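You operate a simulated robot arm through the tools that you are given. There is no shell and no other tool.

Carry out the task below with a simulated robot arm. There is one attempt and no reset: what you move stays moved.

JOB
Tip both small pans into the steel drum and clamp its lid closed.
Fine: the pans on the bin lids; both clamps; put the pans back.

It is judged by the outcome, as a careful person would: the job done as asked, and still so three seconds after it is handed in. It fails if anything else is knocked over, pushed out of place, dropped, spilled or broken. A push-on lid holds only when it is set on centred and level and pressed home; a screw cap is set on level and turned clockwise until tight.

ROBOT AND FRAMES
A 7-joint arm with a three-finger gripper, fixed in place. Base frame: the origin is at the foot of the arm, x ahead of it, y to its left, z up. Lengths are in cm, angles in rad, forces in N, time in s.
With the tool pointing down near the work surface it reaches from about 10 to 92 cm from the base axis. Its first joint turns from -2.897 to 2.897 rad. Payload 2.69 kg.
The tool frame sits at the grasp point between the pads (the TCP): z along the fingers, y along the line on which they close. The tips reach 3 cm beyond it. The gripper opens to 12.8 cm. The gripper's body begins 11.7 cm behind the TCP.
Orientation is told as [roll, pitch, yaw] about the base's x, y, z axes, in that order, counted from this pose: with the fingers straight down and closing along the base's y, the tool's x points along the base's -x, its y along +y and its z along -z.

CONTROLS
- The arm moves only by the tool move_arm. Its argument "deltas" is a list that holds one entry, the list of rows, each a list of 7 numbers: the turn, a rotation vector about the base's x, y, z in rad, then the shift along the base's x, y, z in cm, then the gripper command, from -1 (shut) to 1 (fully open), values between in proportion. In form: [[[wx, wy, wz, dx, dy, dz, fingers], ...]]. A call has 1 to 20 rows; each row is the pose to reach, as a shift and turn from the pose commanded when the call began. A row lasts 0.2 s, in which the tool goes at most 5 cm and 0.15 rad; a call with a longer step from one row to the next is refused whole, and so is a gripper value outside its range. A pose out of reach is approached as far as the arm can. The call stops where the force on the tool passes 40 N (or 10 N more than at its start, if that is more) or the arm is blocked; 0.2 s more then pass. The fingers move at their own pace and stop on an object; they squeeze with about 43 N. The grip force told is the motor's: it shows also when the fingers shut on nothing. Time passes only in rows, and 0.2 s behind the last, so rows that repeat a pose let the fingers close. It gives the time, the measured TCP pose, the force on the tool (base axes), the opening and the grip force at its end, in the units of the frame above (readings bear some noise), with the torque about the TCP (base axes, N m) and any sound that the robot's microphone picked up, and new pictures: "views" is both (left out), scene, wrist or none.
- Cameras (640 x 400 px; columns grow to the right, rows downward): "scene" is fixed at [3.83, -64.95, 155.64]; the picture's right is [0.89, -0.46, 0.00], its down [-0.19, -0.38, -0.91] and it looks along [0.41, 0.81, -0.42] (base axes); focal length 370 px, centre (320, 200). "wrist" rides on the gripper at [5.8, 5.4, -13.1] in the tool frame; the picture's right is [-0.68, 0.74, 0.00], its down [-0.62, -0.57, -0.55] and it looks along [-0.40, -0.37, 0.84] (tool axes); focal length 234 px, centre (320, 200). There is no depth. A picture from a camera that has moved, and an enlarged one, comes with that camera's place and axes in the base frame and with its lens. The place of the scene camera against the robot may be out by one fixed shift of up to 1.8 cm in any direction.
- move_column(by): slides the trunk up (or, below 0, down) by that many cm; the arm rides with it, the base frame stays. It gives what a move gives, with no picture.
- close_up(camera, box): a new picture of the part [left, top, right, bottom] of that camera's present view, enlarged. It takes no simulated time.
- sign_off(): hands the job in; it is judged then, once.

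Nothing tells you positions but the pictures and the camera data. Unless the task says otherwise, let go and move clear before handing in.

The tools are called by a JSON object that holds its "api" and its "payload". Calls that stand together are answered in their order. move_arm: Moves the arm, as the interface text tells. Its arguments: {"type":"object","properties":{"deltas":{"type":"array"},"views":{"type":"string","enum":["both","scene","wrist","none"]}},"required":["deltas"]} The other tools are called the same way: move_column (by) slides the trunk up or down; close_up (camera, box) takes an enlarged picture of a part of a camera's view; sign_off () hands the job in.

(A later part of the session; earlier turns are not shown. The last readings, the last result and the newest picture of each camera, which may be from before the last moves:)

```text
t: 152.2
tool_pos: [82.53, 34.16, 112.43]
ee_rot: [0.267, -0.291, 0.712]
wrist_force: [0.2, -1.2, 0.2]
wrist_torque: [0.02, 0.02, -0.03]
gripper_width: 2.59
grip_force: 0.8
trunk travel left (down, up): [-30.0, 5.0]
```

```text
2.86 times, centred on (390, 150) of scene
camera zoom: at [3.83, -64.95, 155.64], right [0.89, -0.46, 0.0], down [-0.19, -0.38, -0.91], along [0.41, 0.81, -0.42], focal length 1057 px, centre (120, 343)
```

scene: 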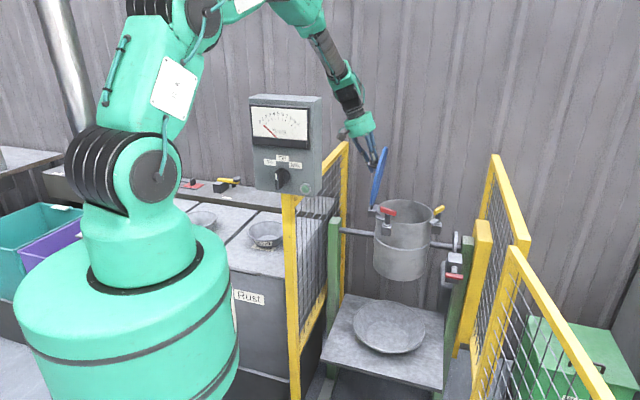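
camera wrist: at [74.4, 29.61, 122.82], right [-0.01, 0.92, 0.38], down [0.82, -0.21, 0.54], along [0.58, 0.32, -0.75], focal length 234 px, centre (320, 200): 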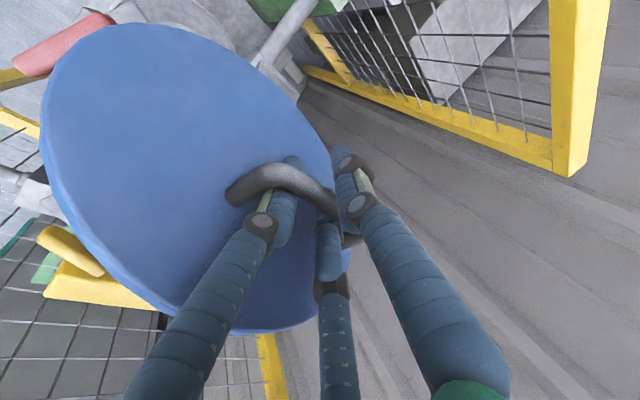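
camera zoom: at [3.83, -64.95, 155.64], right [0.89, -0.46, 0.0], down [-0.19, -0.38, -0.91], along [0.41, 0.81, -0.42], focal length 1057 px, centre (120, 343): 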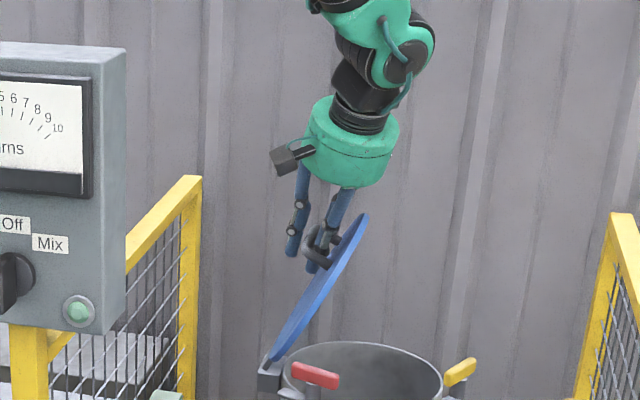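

That freed up cleanly. I'll continue lowering the lid along the arc in small steps.

{"api": "move_arm", "payload": {"deltas": [[[0.015, -0.004, 0, 0.87, -0.9, -0.38, -0.6], [0.031, -0.007, 0, 1.71, -1.77, -0.87, -0.6], [0.046, -0.011, 0, 2.52, -2.6, -1.46, -0.6], [0.061, -0.014, 0, 3.29, -3.4, -2.15, -0.6]]], "views": "wrist"}}

{"api": "close_up", "payload": {"camera": "wrist", "box": [200, 80, 440, 230]}}

{"api": "close_up", "payload": {"camera": "scene", "box": [310, 80, 470, 220]}}

```text
t: 153.2
tool_pos: [85.94, 30.87, 110.09]
ee_rot: [0.306, -0.338, 0.698]
wrist_force: [0.6, -2.1, 0.4]
wrist_torque: [-0.04, 0.1, -0.08]
gripper_width: 2.73
grip_force: 1.0
trunk travel left (down, up): [-30.0, 5.0]
camera wrist: at [77.5, 24.94, 121.47], right [-0.02, 0.9, 0.44], down [0.81, -0.24, 0.54], along [0.59, 0.36, -0.72], focal length 234 px, centre (320, 200)
```

wrist: 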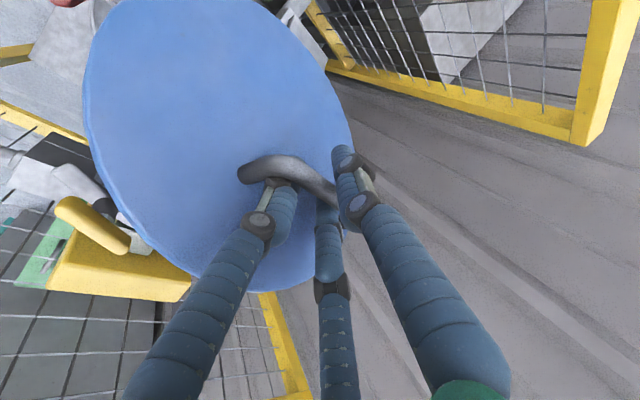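

```text
2.67 times, centred on (320, 155) of wrist
camera zoom: at [77.5, 24.94, 121.47], right [-0.02, 0.9, 0.44], down [0.81, -0.24, 0.54], along [0.59, 0.36, -0.72], focal length 624 px, centre (320, 320)
```

zoom: 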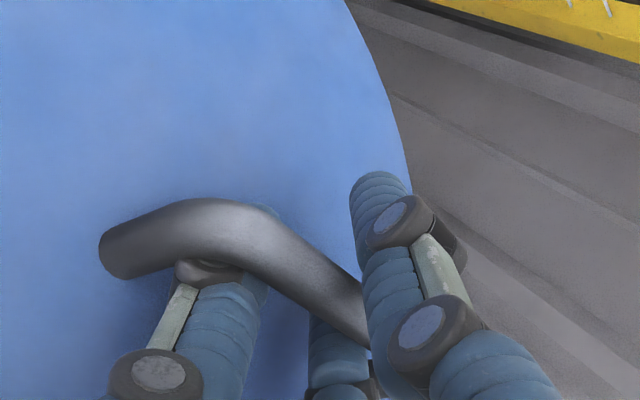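

```text
2.86 times, centred on (390, 150) of scene
camera zoom: at [3.83, -64.95, 155.64], right [0.89, -0.46, 0.0], down [-0.19, -0.38, -0.91], along [0.41, 0.81, -0.42], focal length 1057 px, centre (120, 343)
```

zoom: 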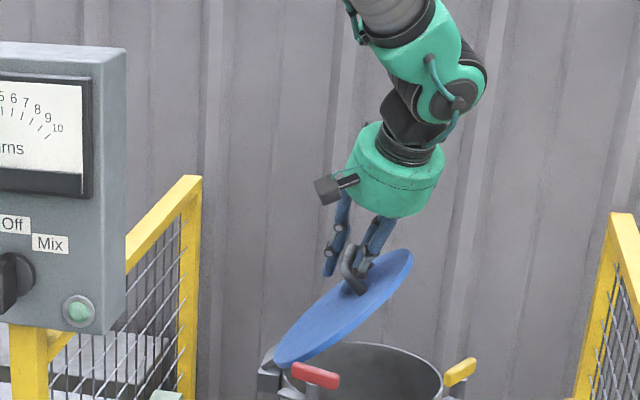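

The lid is down to about 40° above closed, with only light forces. Continuing.

{"api": "move_arm", "payload": {"deltas": [[[0.015, -0.004, 0, 0.72, -0.75, -0.79, -0.6], [0.031, -0.007, 0, 1.4, -1.46, -1.65, -0.6], [0.046, -0.011, 0, 2.02, -2.11, -2.6, -0.6], [0.061, -0.014, 0, 2.58, -2.69, -3.63, -0.6]]], "views": "wrist"}}

{"api": "close_up", "payload": {"camera": "wrist", "box": [200, 80, 440, 230]}}

{"api": "close_up", "payload": {"camera": "scene", "box": [310, 80, 470, 220]}}

```text
t: 154.2
tool_pos: [88.59, 28.18, 106.53]
ee_rot: [0.348, -0.391, 0.684]
wrist_force: [4.2, -4.9, 0.9]
wrist_torque: [-0.06, 0.0, -0.14]
gripper_width: 2.96
grip_force: 0.6
trunk travel left (down, up): [-30.0, 5.0]
camera wrist: at [79.89, 21.58, 117.44], right [-0.03, 0.87, 0.49], down [0.8, -0.27, 0.53], along [0.6, 0.41, -0.69], focal length 234 px, centre (320, 200)
```

wrist: 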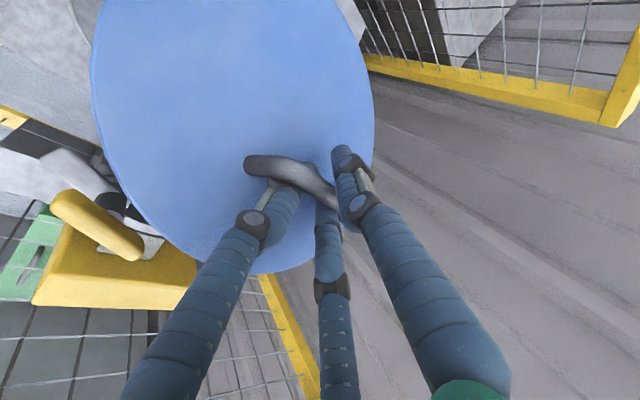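

```text
2.67 times, centred on (320, 155) of wrist
camera zoom: at [79.89, 21.58, 117.44], right [-0.03, 0.87, 0.49], down [0.8, -0.27, 0.53], along [0.6, 0.41, -0.69], focal length 624 px, centre (320, 320)
```

zoom: 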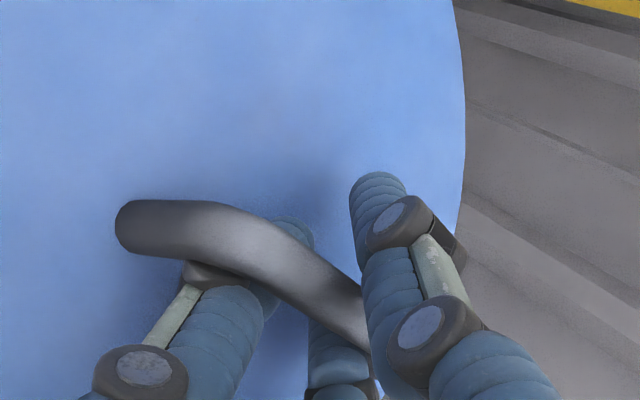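

```text
2.86 times, centred on (390, 150) of scene
camera zoom: at [3.83, -64.95, 155.64], right [0.89, -0.46, 0.0], down [-0.19, -0.38, -0.91], along [0.41, 0.81, -0.42], focal length 1057 px, centre (120, 343)
```

zoom: 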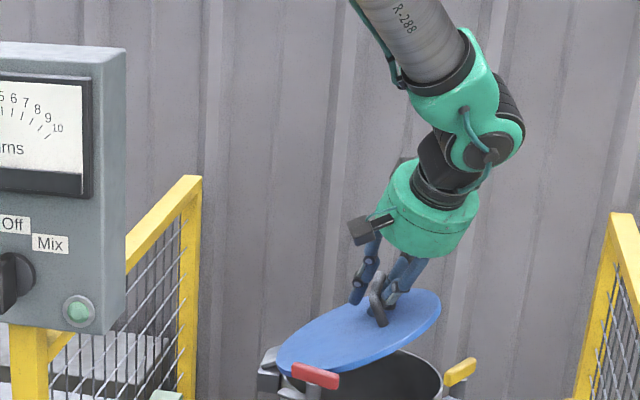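

Lid about 20° above closed. Lowering further in the same manner.

{"api": "move_arm", "payload": {"deltas": [[[0.015, -0.004, 0, 0.5, -0.53, -1.1, -0.6], [0.031, -0.007, 0, 0.93, -0.98, -2.24, -0.6], [0.046, -0.011, 0, 1.29, -1.37, -3.3, -0.6]]], "views": "wrist"}}

{"api": "close_up", "payload": {"camera": "wrist", "box": [200, 80, 440, 230]}}

{"api": "close_up", "payload": {"camera": "scene", "box": [320, 120, 480, 260]}}

```text
t: 155.0
tool_pos: [89.93, 26.8, 103.31]
ee_rot: [0.379, -0.427, 0.672]
wrist_force: [4.8, -5.1, 0.9]
wrist_torque: [0.18, 0.07, -0.08]
gripper_width: 3.25
grip_force: 1.8
trunk travel left (down, up): [-30.0, 5.0]
camera wrist: at [81.08, 19.76, 113.69], right [-0.03, 0.85, 0.53], down [0.79, -0.3, 0.53], along [0.61, 0.44, -0.66], focal length 234 px, centre (320, 200)
```

wrist: 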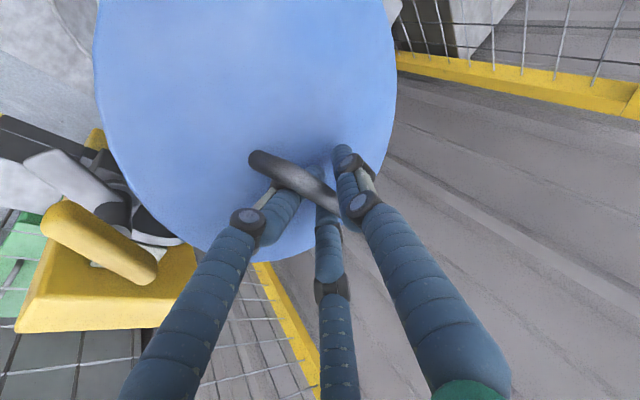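

```text
2.67 times, centred on (320, 155) of wrist
camera zoom: at [81.08, 19.76, 113.69], right [-0.03, 0.85, 0.53], down [0.79, -0.3, 0.53], along [0.61, 0.44, -0.66], focal length 624 px, centre (320, 320)
```

zoom: 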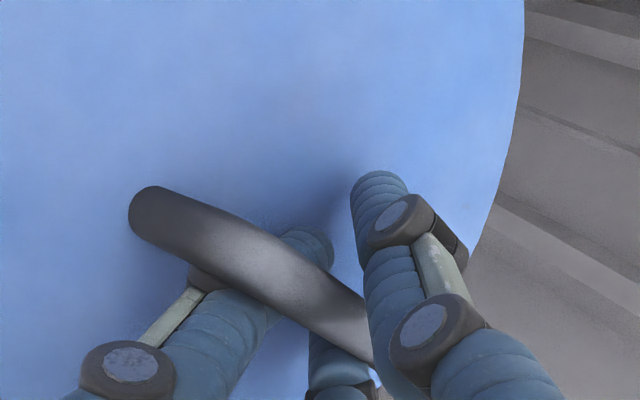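

```text
2.86 times, centred on (400, 190) of scene
camera zoom: at [3.83, -64.95, 155.64], right [0.89, -0.46, 0.0], down [-0.19, -0.38, -0.91], along [0.41, 0.81, -0.42], focal length 1057 px, centre (91, 229)
```

zoom: 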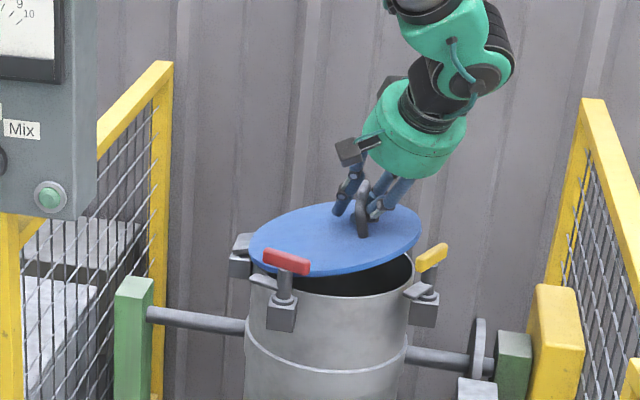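

Nearly closed — the far side of the lid is about 2–3 cm up. A last bit of lowering.

{"api": "move_arm", "payload": {"deltas": [[[0.007, -0.002, 0, 0.16, -0.17, -0.5, -0.6], [0.015, -0.004, 0, 0.28, -0.3, -1.0, -0.6], [0.015, -0.004, 0, 0.36, -0.38, -1.5, -0.6]]], "views": "wrist"}}

{"api": "close_up", "payload": {"camera": "scene", "box": [320, 120, 480, 260]}}

{"api": "close_up", "payload": {"camera": "wrist", "box": [200, 80, 440, 230]}}

```text
t: 155.8
tool_pos: [90.26, 26.32, 101.68]
ee_rot: [0.388, -0.439, 0.668]
wrist_force: [6.9, -7.3, 3.1]
wrist_torque: [0.4, 0.08, -0.17]
gripper_width: 3.43
grip_force: 2.0
trunk travel left (down, up): [-30.0, 5.0]
camera wrist: at [81.42, 19.17, 112.06], right [-0.03, 0.84, 0.54], down [0.79, -0.31, 0.53], along [0.61, 0.45, -0.66], focal length 234 px, centre (320, 200)
```

wrist: 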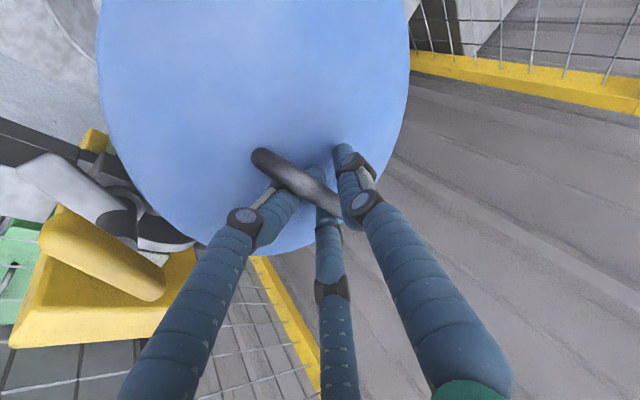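

```text
2.86 times, centred on (400, 190) of scene
camera zoom: at [3.83, -64.95, 155.64], right [0.89, -0.46, 0.0], down [-0.19, -0.38, -0.91], along [0.41, 0.81, -0.42], focal length 1057 px, centre (91, 229)
```

zoom: 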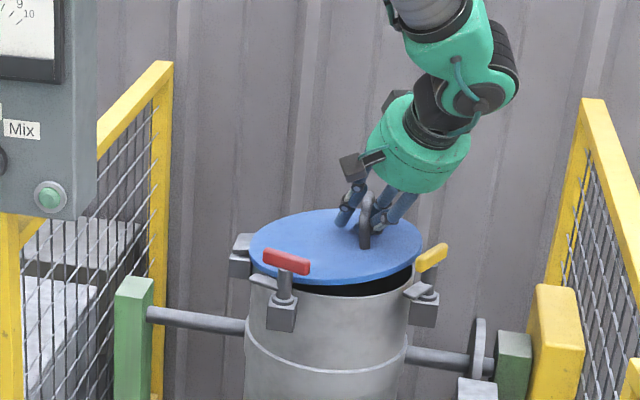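

```text
2.67 times, centred on (320, 155) of wrist
camera zoom: at [81.42, 19.17, 112.06], right [-0.03, 0.84, 0.54], down [0.79, -0.31, 0.53], along [0.61, 0.45, -0.66], focal length 624 px, centre (320, 320)
```

zoom: 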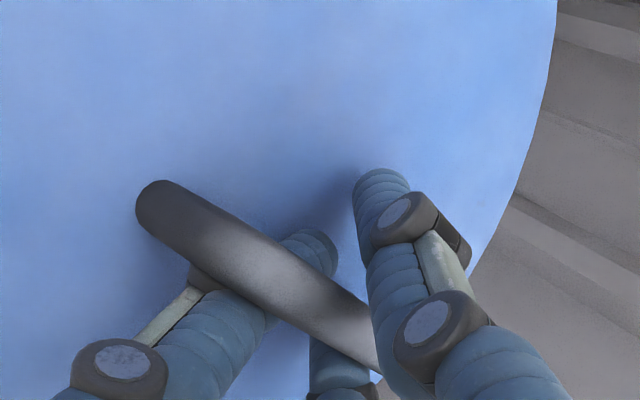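

About 1.5 cm of gap remains on the far side. Lowering the rest.

{"api": "move_arm", "payload": {"deltas": [[[0, 0, 0, 0.1, -0.1, -0.4, -0.6], [0, 0, 0, 0.2, -0.2, -0.8, -0.6], [0, 0, 0, 0.3, -0.3, -1.1, -0.6]]], "views": "wrist"}}

{"api": "close_up", "payload": {"camera": "scene", "box": [320, 120, 480, 260]}}

```text
t: 156.6
tool_pos: [90.46, 26.07, 100.62]
ee_rot: [0.391, -0.439, 0.667]
wrist_force: [8.2, -6.2, 1.0]
wrist_torque: [0.42, 0.07, -0.12]
gripper_width: 3.48
grip_force: 2.5
trunk travel left (down, up): [-30.0, 5.0]
camera wrist: at [81.7, 18.89, 110.94], right [-0.03, 0.84, 0.54], down [0.79, -0.31, 0.53], along [0.61, 0.45, -0.66], focal length 234 px, centre (320, 200)
```

wrist: 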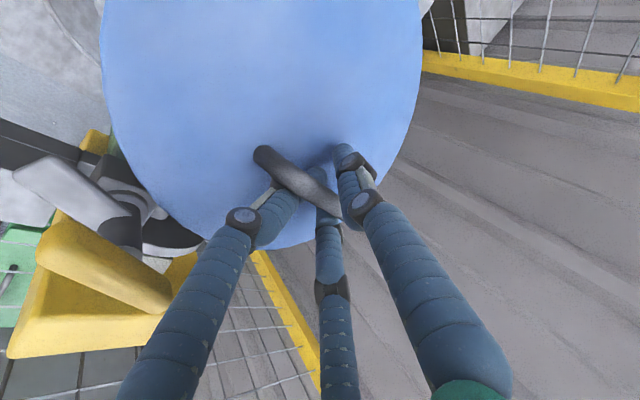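

```text
2.86 times, centred on (400, 190) of scene
camera zoom: at [3.83, -64.95, 155.64], right [0.89, -0.46, 0.0], down [-0.19, -0.38, -0.91], along [0.41, 0.81, -0.42], focal length 1057 px, centre (91, 229)
```

zoom: 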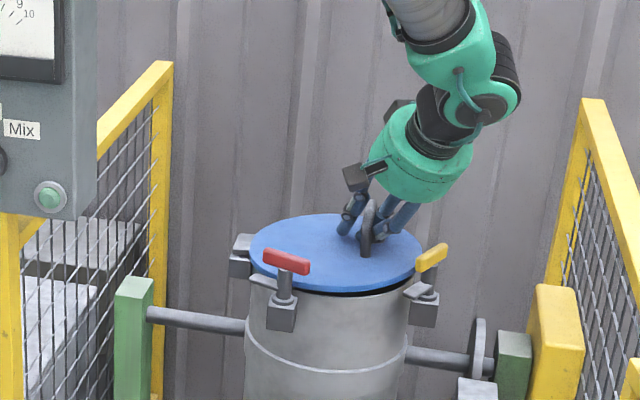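

Only a hairline gap is left. A bit more, then open the fingers.

{"api": "move_arm", "payload": {"deltas": [[[0, 0, 0, 0.1, -0.1, -0.3, -0.6], [0, 0, 0, 0.2, -0.2, -0.6, -0.6], [0, 0, 0, 0.25, -0.25, -0.8, -0.6]]], "views": "none"}}

{"api": "close_up", "payload": {"camera": "scene", "box": [340, 140, 468, 220]}}

```text
t: 157.4
tool_pos: [90.79, 25.9, 99.85]
ee_rot: [0.392, -0.438, 0.667]
wrist_force: [5.0, -2.3, -2.6]
wrist_torque: [0.03, 0.17, -0.05]
gripper_width: 3.38
grip_force: 2.0
trunk travel left (down, up): [-30.0, 5.0]
```

```text
5.00 times, centred on (404, 180) of scene
camera zoom: at [3.83, -64.95, 155.64], right [0.89, -0.46, 0.0], down [-0.19, -0.38, -0.91], along [0.41, 0.81, -0.42], focal length 1849 px, centre (-100, 300)
```

zoom: 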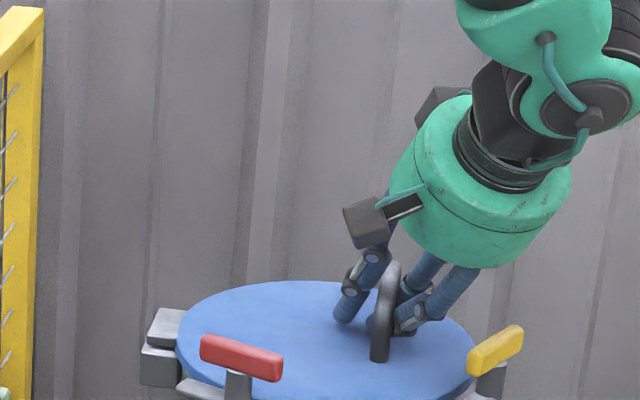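

The lid lies closed. I'll relax the fingers slightly and slide them out along their own axis.

{"api": "move_arm", "payload": {"deltas": [[[0, 0, 0, 0, 0, 0, -0.45], [0, 0, 0, -0.04, -0.27, 0.42, -0.42], [0, 0, 0, -0.1, -0.8, 1.25, -0.4], [0, 0, 0, -0.2, -1.6, 2.5, -0.4], [0, 0, 0, -0.36, -2.7, 4.2, -0.4], [0, 0, 0, -0.6, -4.5, 7, -0.4], [0, 0, 0, -0.8, -6, 9.5, -0.4]]], "views": "both"}}

{"api": "close_up", "payload": {"camera": "scene", "box": [340, 160, 468, 240]}}

{"api": "close_up", "payload": {"camera": "wrist", "box": [60, 40, 460, 290]}}

```text
t: 159.0
tool_pos: [89.89, 19.8, 109.38]
ee_rot: [0.389, -0.438, 0.667]
wrist_force: [-0.1, -0.1, -0.8]
wrist_torque: [0.01, -0.05, -0.04]
gripper_width: 3.86
grip_force: 0.0
trunk travel left (down, up): [-30.0, 5.0]
camera wrist: at [81.02, 12.67, 119.72], right [-0.03, 0.84, 0.54], down [0.79, -0.31, 0.53], along [0.61, 0.45, -0.66], focal length 234 px, centre (320, 200)
```

scene: 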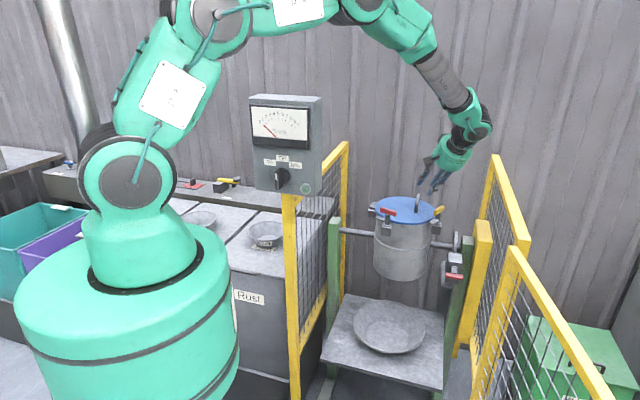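
wrist: 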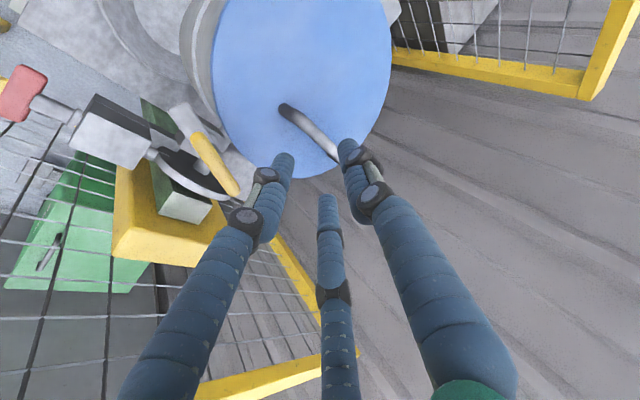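

```text
5.00 times, centred on (404, 200) of scene
camera zoom: at [3.83, -64.95, 155.64], right [0.89, -0.46, 0.0], down [-0.19, -0.38, -0.91], along [0.41, 0.81, -0.42], focal length 1849 px, centre (-100, 200)
```

zoom: 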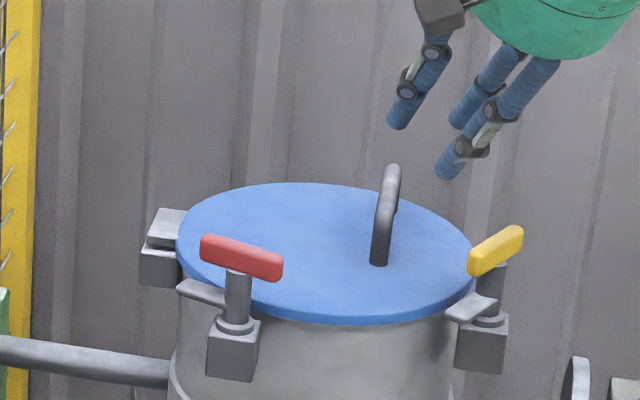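

```text
1.60 times, centred on (260, 165) of wrist
camera zoom: at [81.02, 12.67, 119.72], right [-0.03, 0.84, 0.54], down [0.79, -0.31, 0.53], along [0.61, 0.45, -0.66], focal length 375 px, centre (416, 256)
```

zoom: 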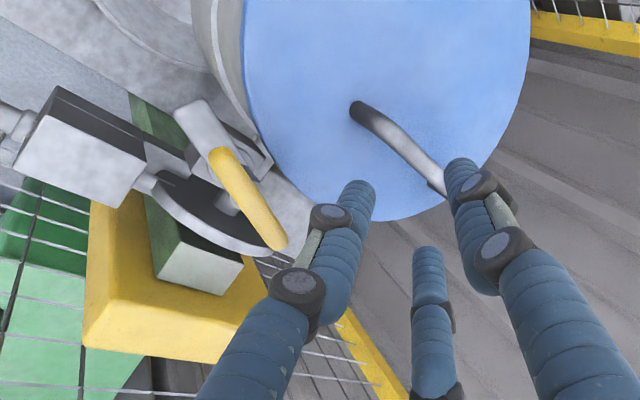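

The lid is closed and the handle is free. Now the clamps: red at about (74.7, 22.2) and yellow at about (90.1, 15.0), each needing a quarter turn clockwise. I'll raise the trunk the last 5 cm for forearm clearance and come above the red clamp with an upright hand.

{"api": "move_column", "payload": {"by": 5}}

{"api": "move_arm", "payload": {"deltas": [[[-0.03, 0.06, 0.05, -1, 0, 3, -0.4], [-0.06, 0.12, 0.1, -2, 0, 6, -0.4], [-0.09, 0.18, 0.15, -3, 0, 8, -0.4]]], "views": "none"}}

```text
t: 160.0
tool_pos: [89.98, 19.87, 114.21]
ee_rot: [0.389, -0.438, 0.667]
wrist_force: [-0.6, -0.3, 0.0]
wrist_torque: [-0.02, -0.01, -0.04]
gripper_width: 3.84
grip_force: 0.1
trunk travel left (down, up): [-35.0, 0.0]
```

```text
t: 160.8
tool_pos: [86.9, 19.79, 122.25]
ee_rot: [0.448, -0.244, 0.799]
wrist_force: [0.6, 0.3, -0.6]
wrist_torque: [0.02, -0.02, -0.01]
gripper_width: 3.82
grip_force: 0.1
trunk travel left (down, up): [-35.0, 0.0]
```

I'll now bring the hand fully upright while moving toward the red clamp.

{"api": "move_arm", "payload": {"deltas": [[[-0.122, -0.038, -0.014, -2.2, 0.5, 0, -0.4], [-0.244, -0.076, -0.028, -4.4, 1, 0, -0.4], [-0.365, -0.113, -0.041, -6.6, 1.6, 0, -0.4], [-0.487, -0.151, -0.055, -8.9, 2.2, 0, -0.4]]], "views": "none"}}

```text
t: 161.8
tool_pos: [77.87, 22.03, 122.49]
ee_rot: [-0.007, 0.001, 0.799]
wrist_force: [-0.9, 0.5, 0.3]
wrist_torque: [-0.07, -0.01, -0.03]
gripper_width: 3.83
grip_force: 0.1
trunk travel left (down, up): [-35.0, 0.0]
```

Upright. I'll turn to yaw 117° above the red clamp, with fingers shut, to look straight down at it.

{"api": "move_arm", "payload": {"deltas": [[[0, 0, 0.138, -0.3, 0.2, 0, -0.7], [0, 0, 0.276, -0.6, 0.4, 0, -1], [0, 0, 0.413, -0.9, 0.7, -0.2, -1], [0, 0, 0.551, -1.2, 0.9, -0.4, -1], [0, 0, 0.689, -1.5, 1.1, -0.6, -1], [0, 0, 0.826, -1.8, 1.3, -0.8, -1], [0, 0, 0.964, -2.1, 1.5, -1, -1], [0, 0, 1.102, -2.4, 1.8, -1, -1], [0, 0, 1.239, -2.7, 2, -1, -1]]], "views": "both"}}

{"api": "close_up", "payload": {"camera": "wrist", "box": [220, 20, 420, 170]}}

```text
t: 163.8
tool_pos: [75.28, 24.0, 121.35]
ee_rot: [-0.003, 0.004, 2.041]
wrist_force: [-1.0, -0.5, -0.7]
wrist_torque: [0.02, 0.01, 0.01]
gripper_width: 0.22
grip_force: 31.4
trunk travel left (down, up): [-35.0, 0.0]
camera wrist: at [73.15, 16.32, 134.47], right [-0.96, 0.27, 0.0], down [0.22, 0.81, 0.55], along [0.15, 0.53, -0.84], focal length 234 px, centre (320, 200)
```

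scene: 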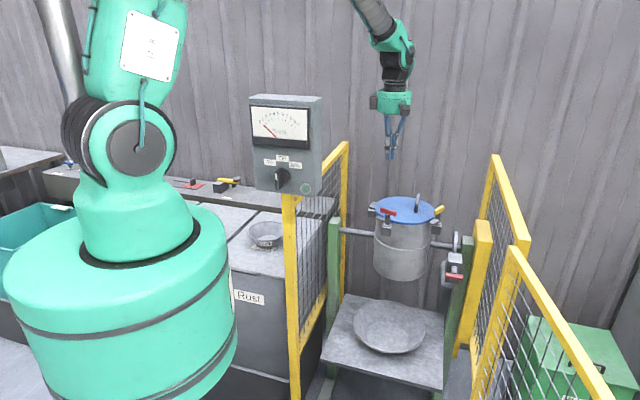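
wrist: 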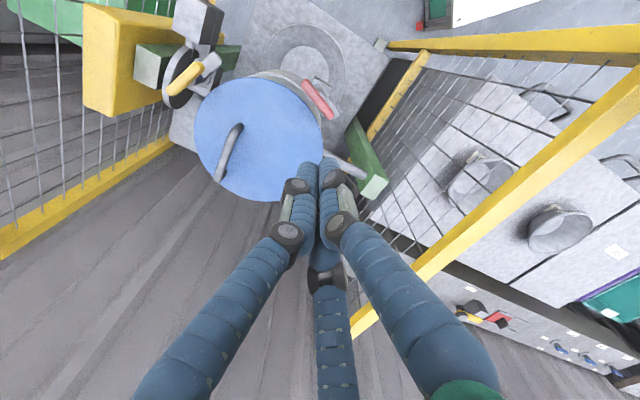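

```text
2.67 times, centred on (320, 95) of wrist
camera zoom: at [73.15, 16.32, 134.47], right [-0.96, 0.27, 0.0], down [0.22, 0.81, 0.55], along [0.15, 0.53, -0.84], focal length 624 px, centre (320, 480)
```

zoom: 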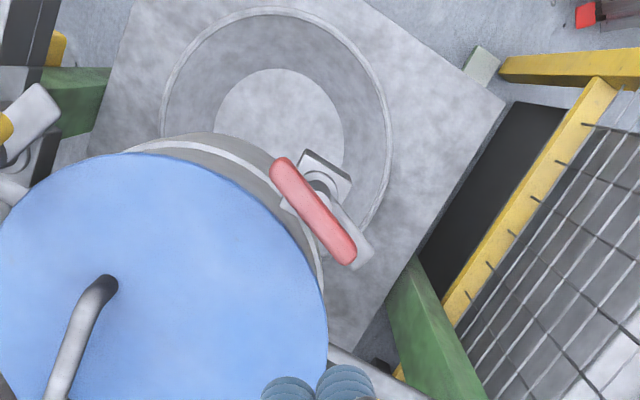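

The red handle is centred at about (75.0, 21.7), pointing along 114°. I'll align across it, open to 6 cm and come down to just above.

{"api": "move_arm", "payload": {"deltas": [[[0, 0, -0.02, 0.1, -0.7, -2, -0.4], [0, 0, -0.055, 0.2, -1.5, -5, -0.06], [0, 0, -0.055, 0.27, -2.06, -9, -0.06], [0, 0, -0.055, 0.27, -2.06, -13, -0.06]]], "views": "both"}}

{"api": "close_up", "payload": {"camera": "wrist", "box": [220, 60, 420, 210]}}

{"api": "close_up", "payload": {"camera": "scene", "box": [340, 140, 468, 240]}}

```text
t: 164.8
tool_pos: [75.73, 22.06, 108.21]
ee_rot: [-0.004, 0.004, 1.983]
wrist_force: [0.1, -0.4, -0.4]
wrist_torque: [0.0, 0.05, 0.02]
gripper_width: 6.0
grip_force: 0.0
trunk travel left (down, up): [-35.0, 0.0]
camera wrist: at [73.1, 14.39, 121.29], right [-0.95, 0.33, -0.01], down [0.27, 0.79, 0.55], along [0.18, 0.52, -0.84], focal length 234 px, centre (320, 200)
```

scene: 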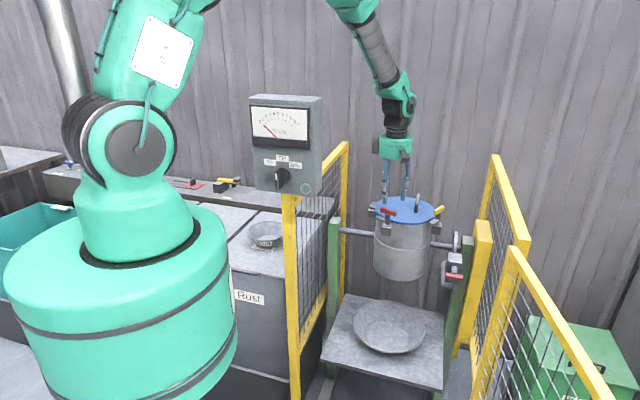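
wrist: 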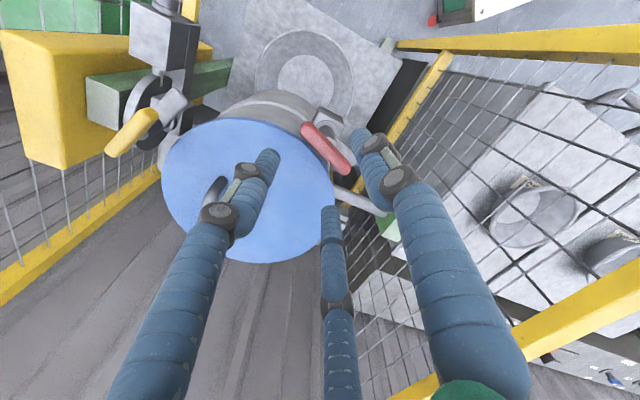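

```text
2.67 times, centred on (320, 135) of wrist
camera zoom: at [73.1, 14.39, 121.29], right [-0.95, 0.33, -0.01], down [0.27, 0.79, 0.55], along [0.18, 0.52, -0.84], focal length 624 px, centre (320, 373)
```

zoom: 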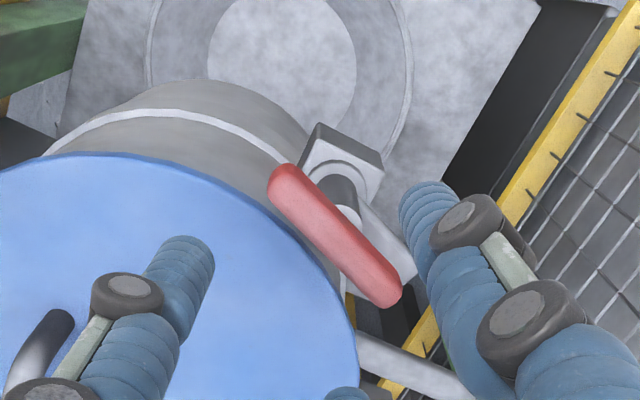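

```text
4.00 times, centred on (404, 190) of scene
camera zoom: at [3.83, -64.95, 155.64], right [0.89, -0.46, 0.0], down [-0.19, -0.38, -0.91], along [0.41, 0.81, -0.42], focal length 1479 px, centre (-16, 240)
```

zoom: 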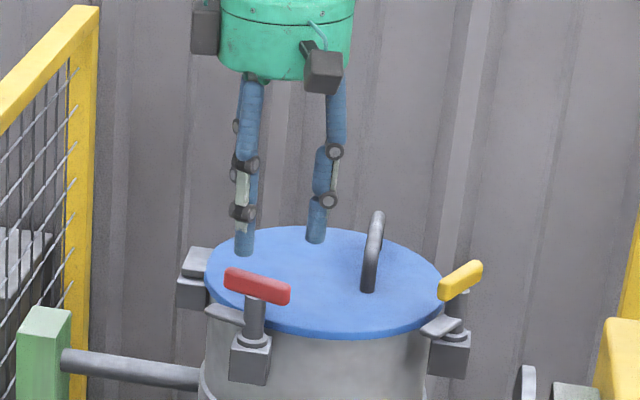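

The handle lies well between the fingers. I'll go down and close gently while centring.

{"api": "move_arm", "payload": {"deltas": [[[0, 0, 0, 0, 0, -2, -0.06], [0, 0, 0, 0, 0, -4, -0.06], [0, 0, 0, 0, 0, -5.5, -0.06], [0, 0, 0, -0.2, -0.1, -5.5, -0.3], [0, 0, 0, -0.45, -0.2, -5.5, -0.5], [0, 0, 0, -0.64, -0.28, -5.5, -0.6], [0, 0, 0, -0.64, -0.28, -5.5, -0.65]]], "views": "wrist"}}

{"api": "close_up", "payload": {"camera": "wrist", "box": [220, 100, 420, 250]}}

{"api": "close_up", "payload": {"camera": "scene", "box": [340, 140, 468, 240]}}

```text
t: 166.4
tool_pos: [75.27, 21.82, 102.77]
ee_rot: [-0.007, 0.005, 1.982]
wrist_force: [31.7, 9.7, -8.9]
wrist_torque: [0.22, -0.89, -0.02]
gripper_width: 3.4
grip_force: 8.9
trunk travel left (down, up): [-35.0, 0.0]
camera wrist: at [72.72, 14.21, 115.9], right [-0.95, 0.33, -0.01], down [0.27, 0.79, 0.55], along [0.18, 0.52, -0.83], focal length 234 px, centre (320, 200)
```

wrist: 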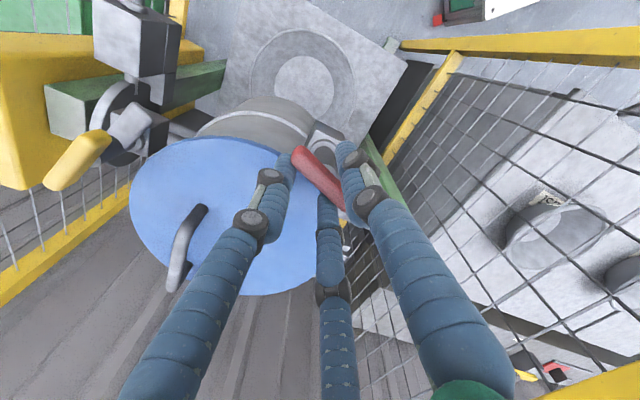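

```text
2.67 times, centred on (320, 175) of wrist
camera zoom: at [72.72, 14.21, 115.9], right [-0.95, 0.33, -0.01], down [0.27, 0.79, 0.55], along [0.18, 0.52, -0.83], focal length 624 px, centre (320, 267)
```

zoom: 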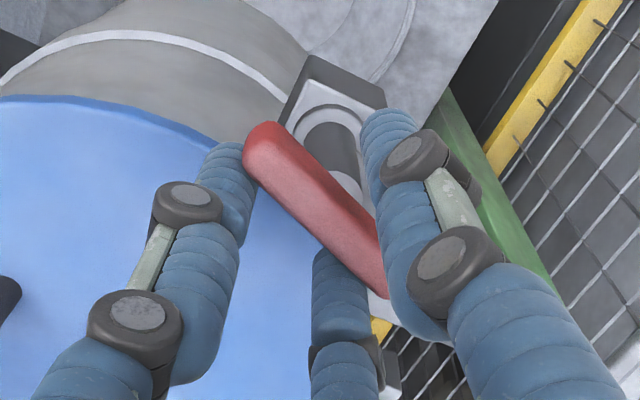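

```text
4.00 times, centred on (404, 190) of scene
camera zoom: at [3.83, -64.95, 155.64], right [0.89, -0.46, 0.0], down [-0.19, -0.38, -0.91], along [0.41, 0.81, -0.42], focal length 1479 px, centre (-16, 240)
```

zoom: 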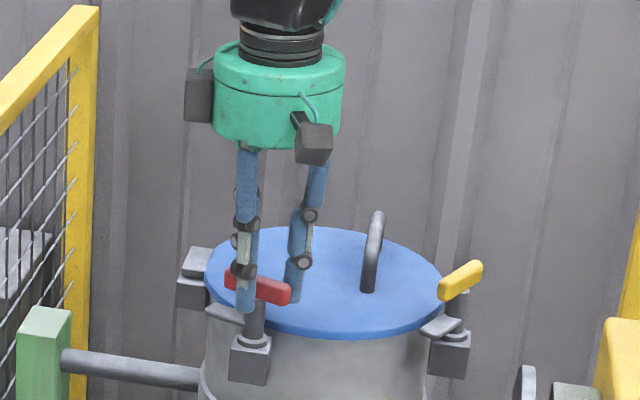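

The inner fingers touched first (33 N sideways). I'll shift 0.4 cm inward to balance and then finish closing.

{"api": "move_arm", "payload": {"deltas": [[[0, 0, 0, 0.3, 0.13, 0, -0.6], [0, 0, 0, 0.55, 0.24, 0, -0.65], [0, 0, 0, 0.55, 0.24, 0, -0.75]]], "views": "none"}}

```text
t: 167.2
tool_pos: [75.44, 22.03, 102.85]
ee_rot: [-0.002, 0.001, 1.983]
wrist_force: [14.2, 5.2, 0.6]
wrist_torque: [0.22, -0.36, 0.04]
gripper_width: 2.66
grip_force: 8.1
trunk travel left (down, up): [-35.0, 0.0]
```

{"api": "move_arm", "payload": {"deltas": [[[0, 0, 0, 0.15, 0.06, 0, -0.8], [0, 0, 0, 0.3, 0.13, 0, -0.9], [0, 0, 0, 0.3, 0.13, 0, -1], [0, 0, 0, 0.3, 0.13, 0, -1]]], "views": "wrist"}}

{"api": "close_up", "payload": {"camera": "wrist", "box": [220, 100, 420, 250]}}

{"api": "close_up", "payload": {"camera": "scene", "box": [340, 140, 468, 240]}}

```text
t: 168.2
tool_pos: [75.51, 22.04, 102.73]
ee_rot: [-0.001, 0.002, 1.983]
wrist_force: [-12.7, -0.9, 1.5]
wrist_torque: [-0.31, 0.45, 0.1]
gripper_width: 2.56
grip_force: 45.3
trunk travel left (down, up): [-35.0, 0.0]
camera wrist: at [72.99, 14.42, 115.86], right [-0.95, 0.33, 0.0], down [0.27, 0.79, 0.55], along [0.18, 0.52, -0.84], focal length 234 px, centre (320, 200)
```

wrist: 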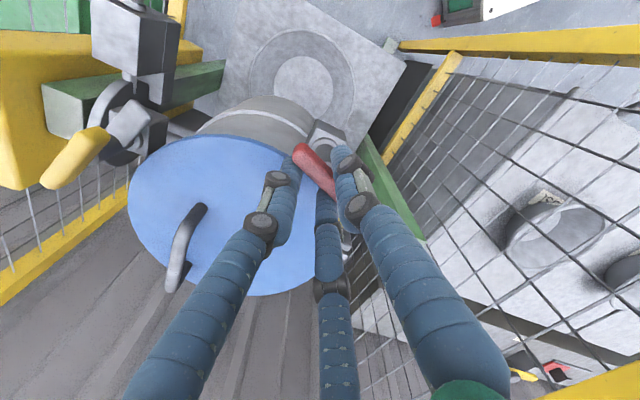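

```text
2.67 times, centred on (320, 175) of wrist
camera zoom: at [72.99, 14.42, 115.86], right [-0.95, 0.33, 0.0], down [0.27, 0.79, 0.55], along [0.18, 0.52, -0.84], focal length 624 px, centre (320, 267)
```

zoom: 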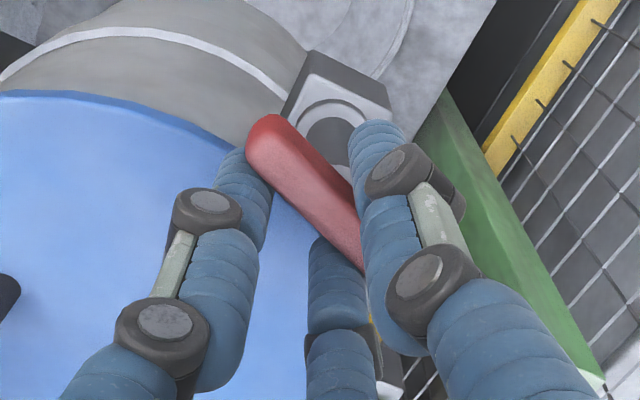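

```text
4.00 times, centred on (404, 190) of scene
camera zoom: at [3.83, -64.95, 155.64], right [0.89, -0.46, 0.0], down [-0.19, -0.38, -0.91], along [0.41, 0.81, -0.42], focal length 1479 px, centre (-16, 240)
```

zoom: 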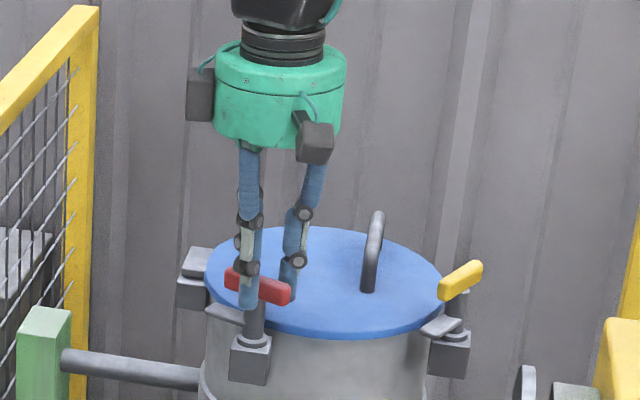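

Firmly gripped on the red T-handle. Now I'll turn it clockwise about its post, first about 34°, and check the torque.

{"api": "move_arm", "payload": {"deltas": [[[0, 0, 0, -0.08, -0.02, 0, -1], [0, 0, -0.15, -0.05, -0.09, 0, -1], [0, 0, -0.3, -0.04, -0.17, 0, -1], [0, 0, -0.45, -0.04, -0.25, 0, -1], [0, 0, -0.6, -0.05, -0.33, 0, -1]]], "views": "wrist"}}

{"api": "close_up", "payload": {"camera": "scene", "box": [340, 140, 468, 240]}}

```text
t: 169.4
tool_pos: [75.43, 21.85, 102.86]
ee_rot: [-0.001, 0.004, 1.381]
wrist_force: [-28.6, 11.1, -6.5]
wrist_torque: [-0.25, 1.18, 0.09]
gripper_width: 2.55
grip_force: 44.6
trunk travel left (down, up): [-35.0, 0.0]
camera wrist: at [69.14, 17.05, 115.9], right [-0.6, 0.8, 0.0], down [0.67, 0.5, 0.55], along [0.44, 0.32, -0.84], focal length 234 px, centre (320, 200)
```

wrist: 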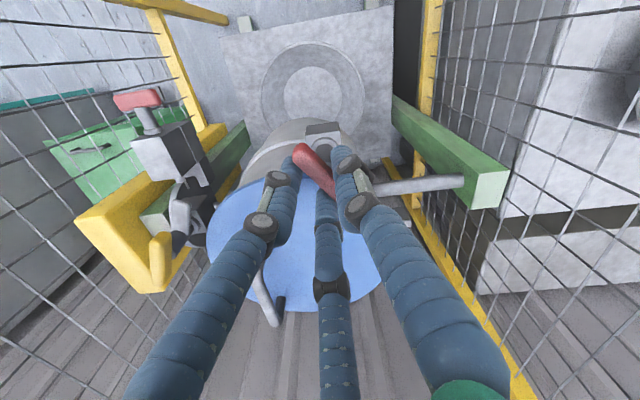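

```text
4.00 times, centred on (404, 190) of scene
camera zoom: at [3.83, -64.95, 155.64], right [0.89, -0.46, 0.0], down [-0.19, -0.38, -0.91], along [0.41, 0.81, -0.42], focal length 1479 px, centre (-16, 240)
```

zoom: 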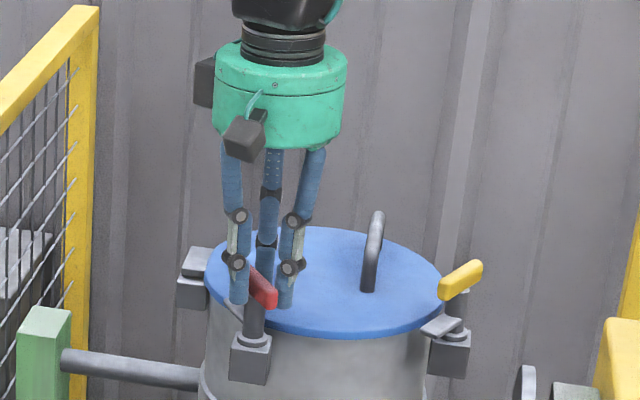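

Turning works; the sideways force says the pivot is ~0.35 cm off my axis. I'll correct the axis and continue turning.

{"api": "move_arm", "payload": {"deltas": [[[0, 0, 0, -0.33, 0.13, 0, -1], [0, 0, -0.15, -0.35, 0.05, 0, -1], [0, 0, -0.3, -0.38, -0.02, 0, -1], [0, 0, -0.45, -0.42, -0.08, 0, -1], [0, 0, -0.6, -0.48, -0.14, 0, -1]]], "views": "none"}}

{"api": "close_up", "payload": {"camera": "scene", "box": [340, 140, 468, 240]}}

```text
t: 170.6
tool_pos: [75.23, 21.74, 102.82]
ee_rot: [-0.004, 0.003, 0.779]
wrist_force: [-8.9, 16.0, -16.2]
wrist_torque: [0.49, 0.45, 0.08]
gripper_width: 2.51
grip_force: 45.2
trunk travel left (down, up): [-35.0, 0.0]
```

```text
4.00 times, centred on (404, 190) of scene
camera zoom: at [3.83, -64.95, 155.64], right [0.89, -0.46, 0.0], down [-0.19, -0.38, -0.91], along [0.41, 0.81, -0.42], focal length 1479 px, centre (-16, 240)
```

zoom: 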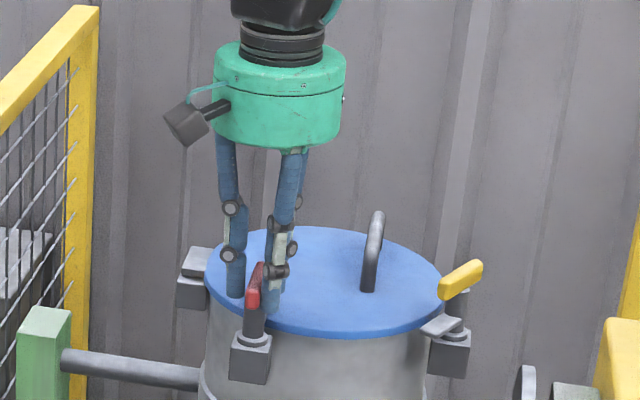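

It's at about 69° and the clamp is drawing down (16 N pull). I'll follow it down slightly and finish the quarter turn.

{"api": "move_arm", "payload": {"deltas": [[[0, 0, 0, -0.08, 0.15, -0.15, -1], [0, 0, -0.13, -0.13, 0.11, -0.18, -1], [0, 0, -0.26, -0.18, 0.07, -0.2, -1], [0, 0, -0.37, -0.24, 0.04, -0.22, -1]]], "views": "wrist"}}

{"api": "close_up", "payload": {"camera": "scene", "box": [340, 140, 468, 240]}}

{"api": "close_up", "payload": {"camera": "wrist", "box": [220, 100, 420, 250]}}

```text
t: 171.6
tool_pos: [75.08, 21.7, 102.88]
ee_rot: [-0.005, -0.002, 0.412]
wrist_force: [-0.6, 7.7, 9.8]
wrist_torque: [0.63, 0.15, 1.13]
gripper_width: 2.53
grip_force: 45.1
trunk travel left (down, up): [-35.0, 0.0]
camera wrist: at [67.64, 24.24, 115.86], right [0.32, 0.95, 0.0], down [0.79, -0.27, 0.55], along [0.52, -0.18, -0.83], focal length 234 px, centre (320, 200)
```

wrist: 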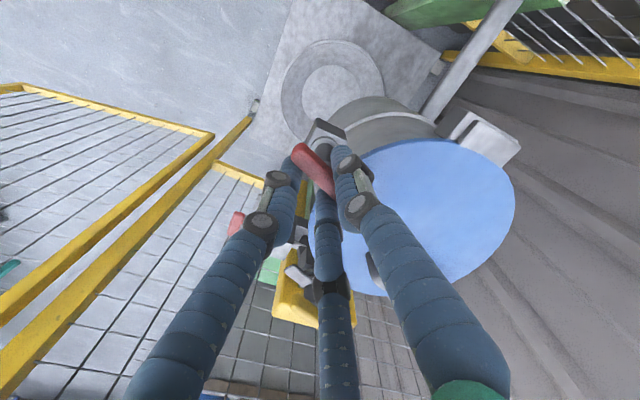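

```text
4.00 times, centred on (404, 190) of scene
camera zoom: at [3.83, -64.95, 155.64], right [0.89, -0.46, 0.0], down [-0.19, -0.38, -0.91], along [0.41, 0.81, -0.42], focal length 1479 px, centre (-16, 240)
```

zoom: 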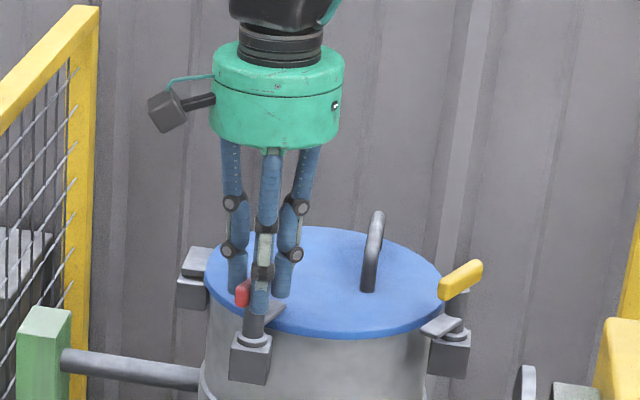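

```text
2.67 times, centred on (320, 175) of wrist
camera zoom: at [67.64, 24.24, 115.86], right [0.32, 0.95, 0.0], down [0.79, -0.27, 0.55], along [0.52, -0.18, -0.83], focal length 624 px, centre (320, 267)
```

zoom: 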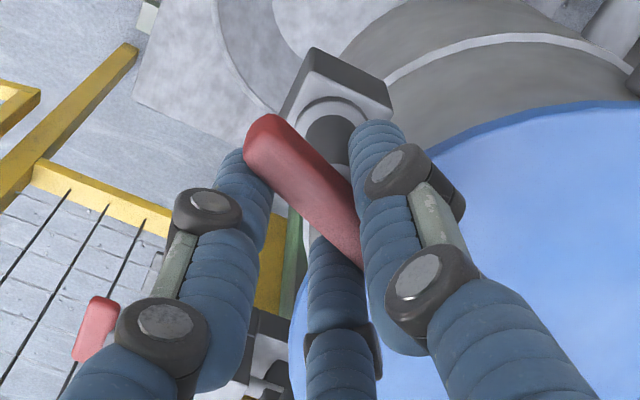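

The red dog is over the lid and the turning torque has risen to 1.1 Nm. I'll test a touch further to feel whether it's at its stop.

{"api": "move_arm", "payload": {"deltas": [[[0, 0, -0.05, 0, 0, -0.03, -1], [0, 0, -0.1, -0.02, 0, -0.03, -1]]], "views": "none"}}

```text
t: 172.2
tool_pos: [75.27, 21.62, 102.79]
ee_rot: [-0.003, -0.001, 0.313]
wrist_force: [16.3, 1.1, 14.2]
wrist_torque: [0.9, -0.9, 1.53]
gripper_width: 2.83
grip_force: 44.9
trunk travel left (down, up): [-35.0, 0.0]
```

It's at its stop (torque rising, fingers twisting). Red clamp is home. I'll relieve the twist, open, and rise straight up.

{"api": "move_arm", "payload": {"deltas": [[[0, 0, 0.09, -0.1, 0.05, 0.1, -1], [0, 0, 0.09, -0.1, 0.05, 0.1, -0.6], [0, 0, 0.09, -0.1, 0.05, 0.1, -0.2], [0, 0, 0.09, -0.1, 0.05, 0.1, -0.06], [0, 0, 0.09, -0.1, 0.05, 3, -0.06], [0, 0, 0.09, -0.1, 0.05, 7, -0.06], [0, 0, 0.09, -0.1, 0.05, 11, -0.06], [0, 0, 0.09, -0.1, 0.05, 15, -0.06]]], "views": "both"}}

{"api": "close_up", "payload": {"camera": "scene", "box": [340, 170, 468, 250]}}

```text
t: 174.0
tool_pos: [74.79, 21.63, 117.61]
ee_rot: [-0.004, 0.003, 0.402]
wrist_force: [0.0, -0.4, 0.0]
wrist_torque: [-0.02, -0.02, 0.0]
gripper_width: 6.02
grip_force: 0.0
trunk travel left (down, up): [-35.0, 0.0]
camera wrist: at [67.4, 24.22, 130.65], right [0.33, 0.94, -0.01], down [0.79, -0.28, 0.55], along [0.52, -0.19, -0.84], focal length 234 px, centre (320, 200)
```

scene: 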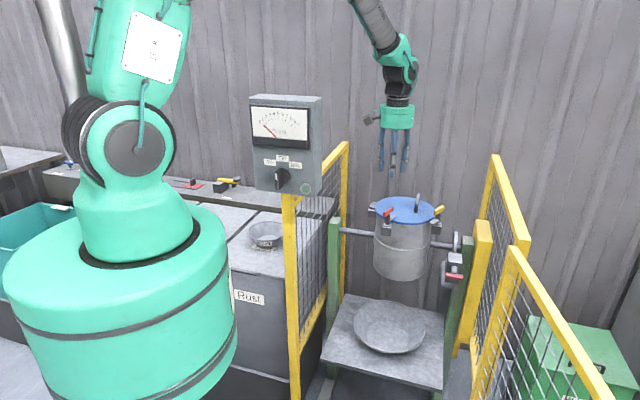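
wrist: 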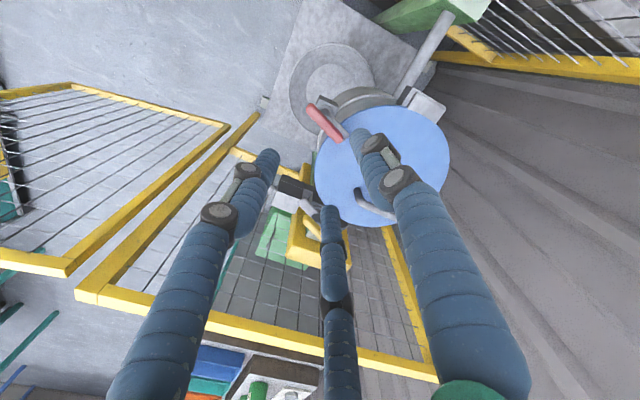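

```text
5.00 times, centred on (404, 210) of scene
camera zoom: at [3.83, -64.95, 155.64], right [0.89, -0.46, 0.0], down [-0.19, -0.38, -0.91], along [0.41, 0.81, -0.42], focal length 1849 px, centre (-100, 150)
```

zoom: 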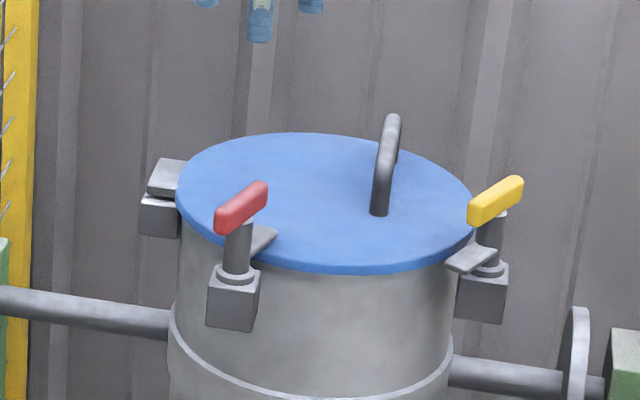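

The red dog sits over the lid. Next the yellow clamp: I'll take a look from above beside it.

{"api": "move_arm", "payload": {"deltas": [[[0, 0, -0.02, 3, -2.3, 1, -0.6], [0, 0, -0.05, 6.2, -4.7, 2, -1], [0, 0, -0.08, 9.5, -7.2, 3, -1], [0, 0, -0.111, 12.5, -9.5, 4, -1], [0, 0, -0.111, 13.3, -10.3, 4, -1]]], "views": "both"}}

{"api": "close_up", "payload": {"camera": "wrist", "box": [240, 40, 440, 190]}}

```text
t: 175.2
tool_pos: [88.23, 11.24, 121.62]
ee_rot: [-0.002, 0.004, 0.291]
wrist_force: [-0.2, -0.3, 0.5]
wrist_torque: [0.05, 0.05, 0.01]
gripper_width: 0.19
grip_force: 30.9
trunk travel left (down, up): [-35.0, 0.0]
camera wrist: at [81.09, 14.75, 134.65], right [0.44, 0.9, -0.01], down [0.75, -0.36, 0.55], along [0.49, -0.24, -0.84], focal length 234 px, centre (320, 200)
```

scene: 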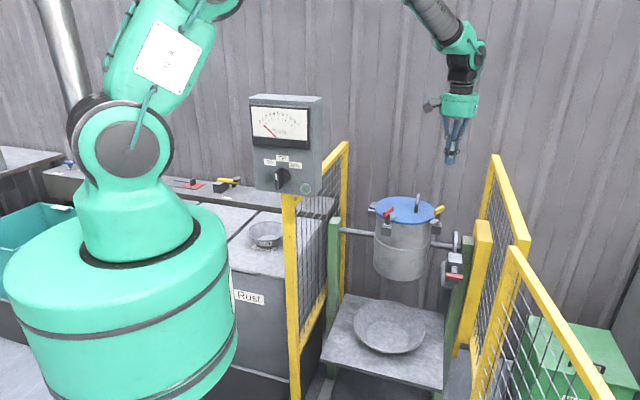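
wrist: 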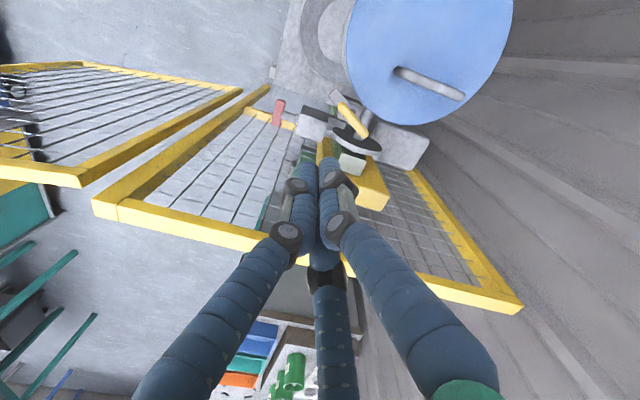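

```text
2.67 times, centred on (340, 115) of wrist
camera zoom: at [81.09, 14.75, 134.65], right [0.44, 0.9, -0.01], down [0.75, -0.36, 0.55], along [0.49, -0.24, -0.84], focal length 624 px, centre (267, 427)
```

zoom: 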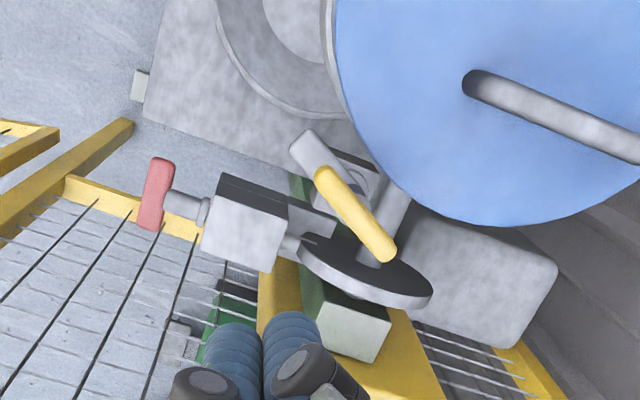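

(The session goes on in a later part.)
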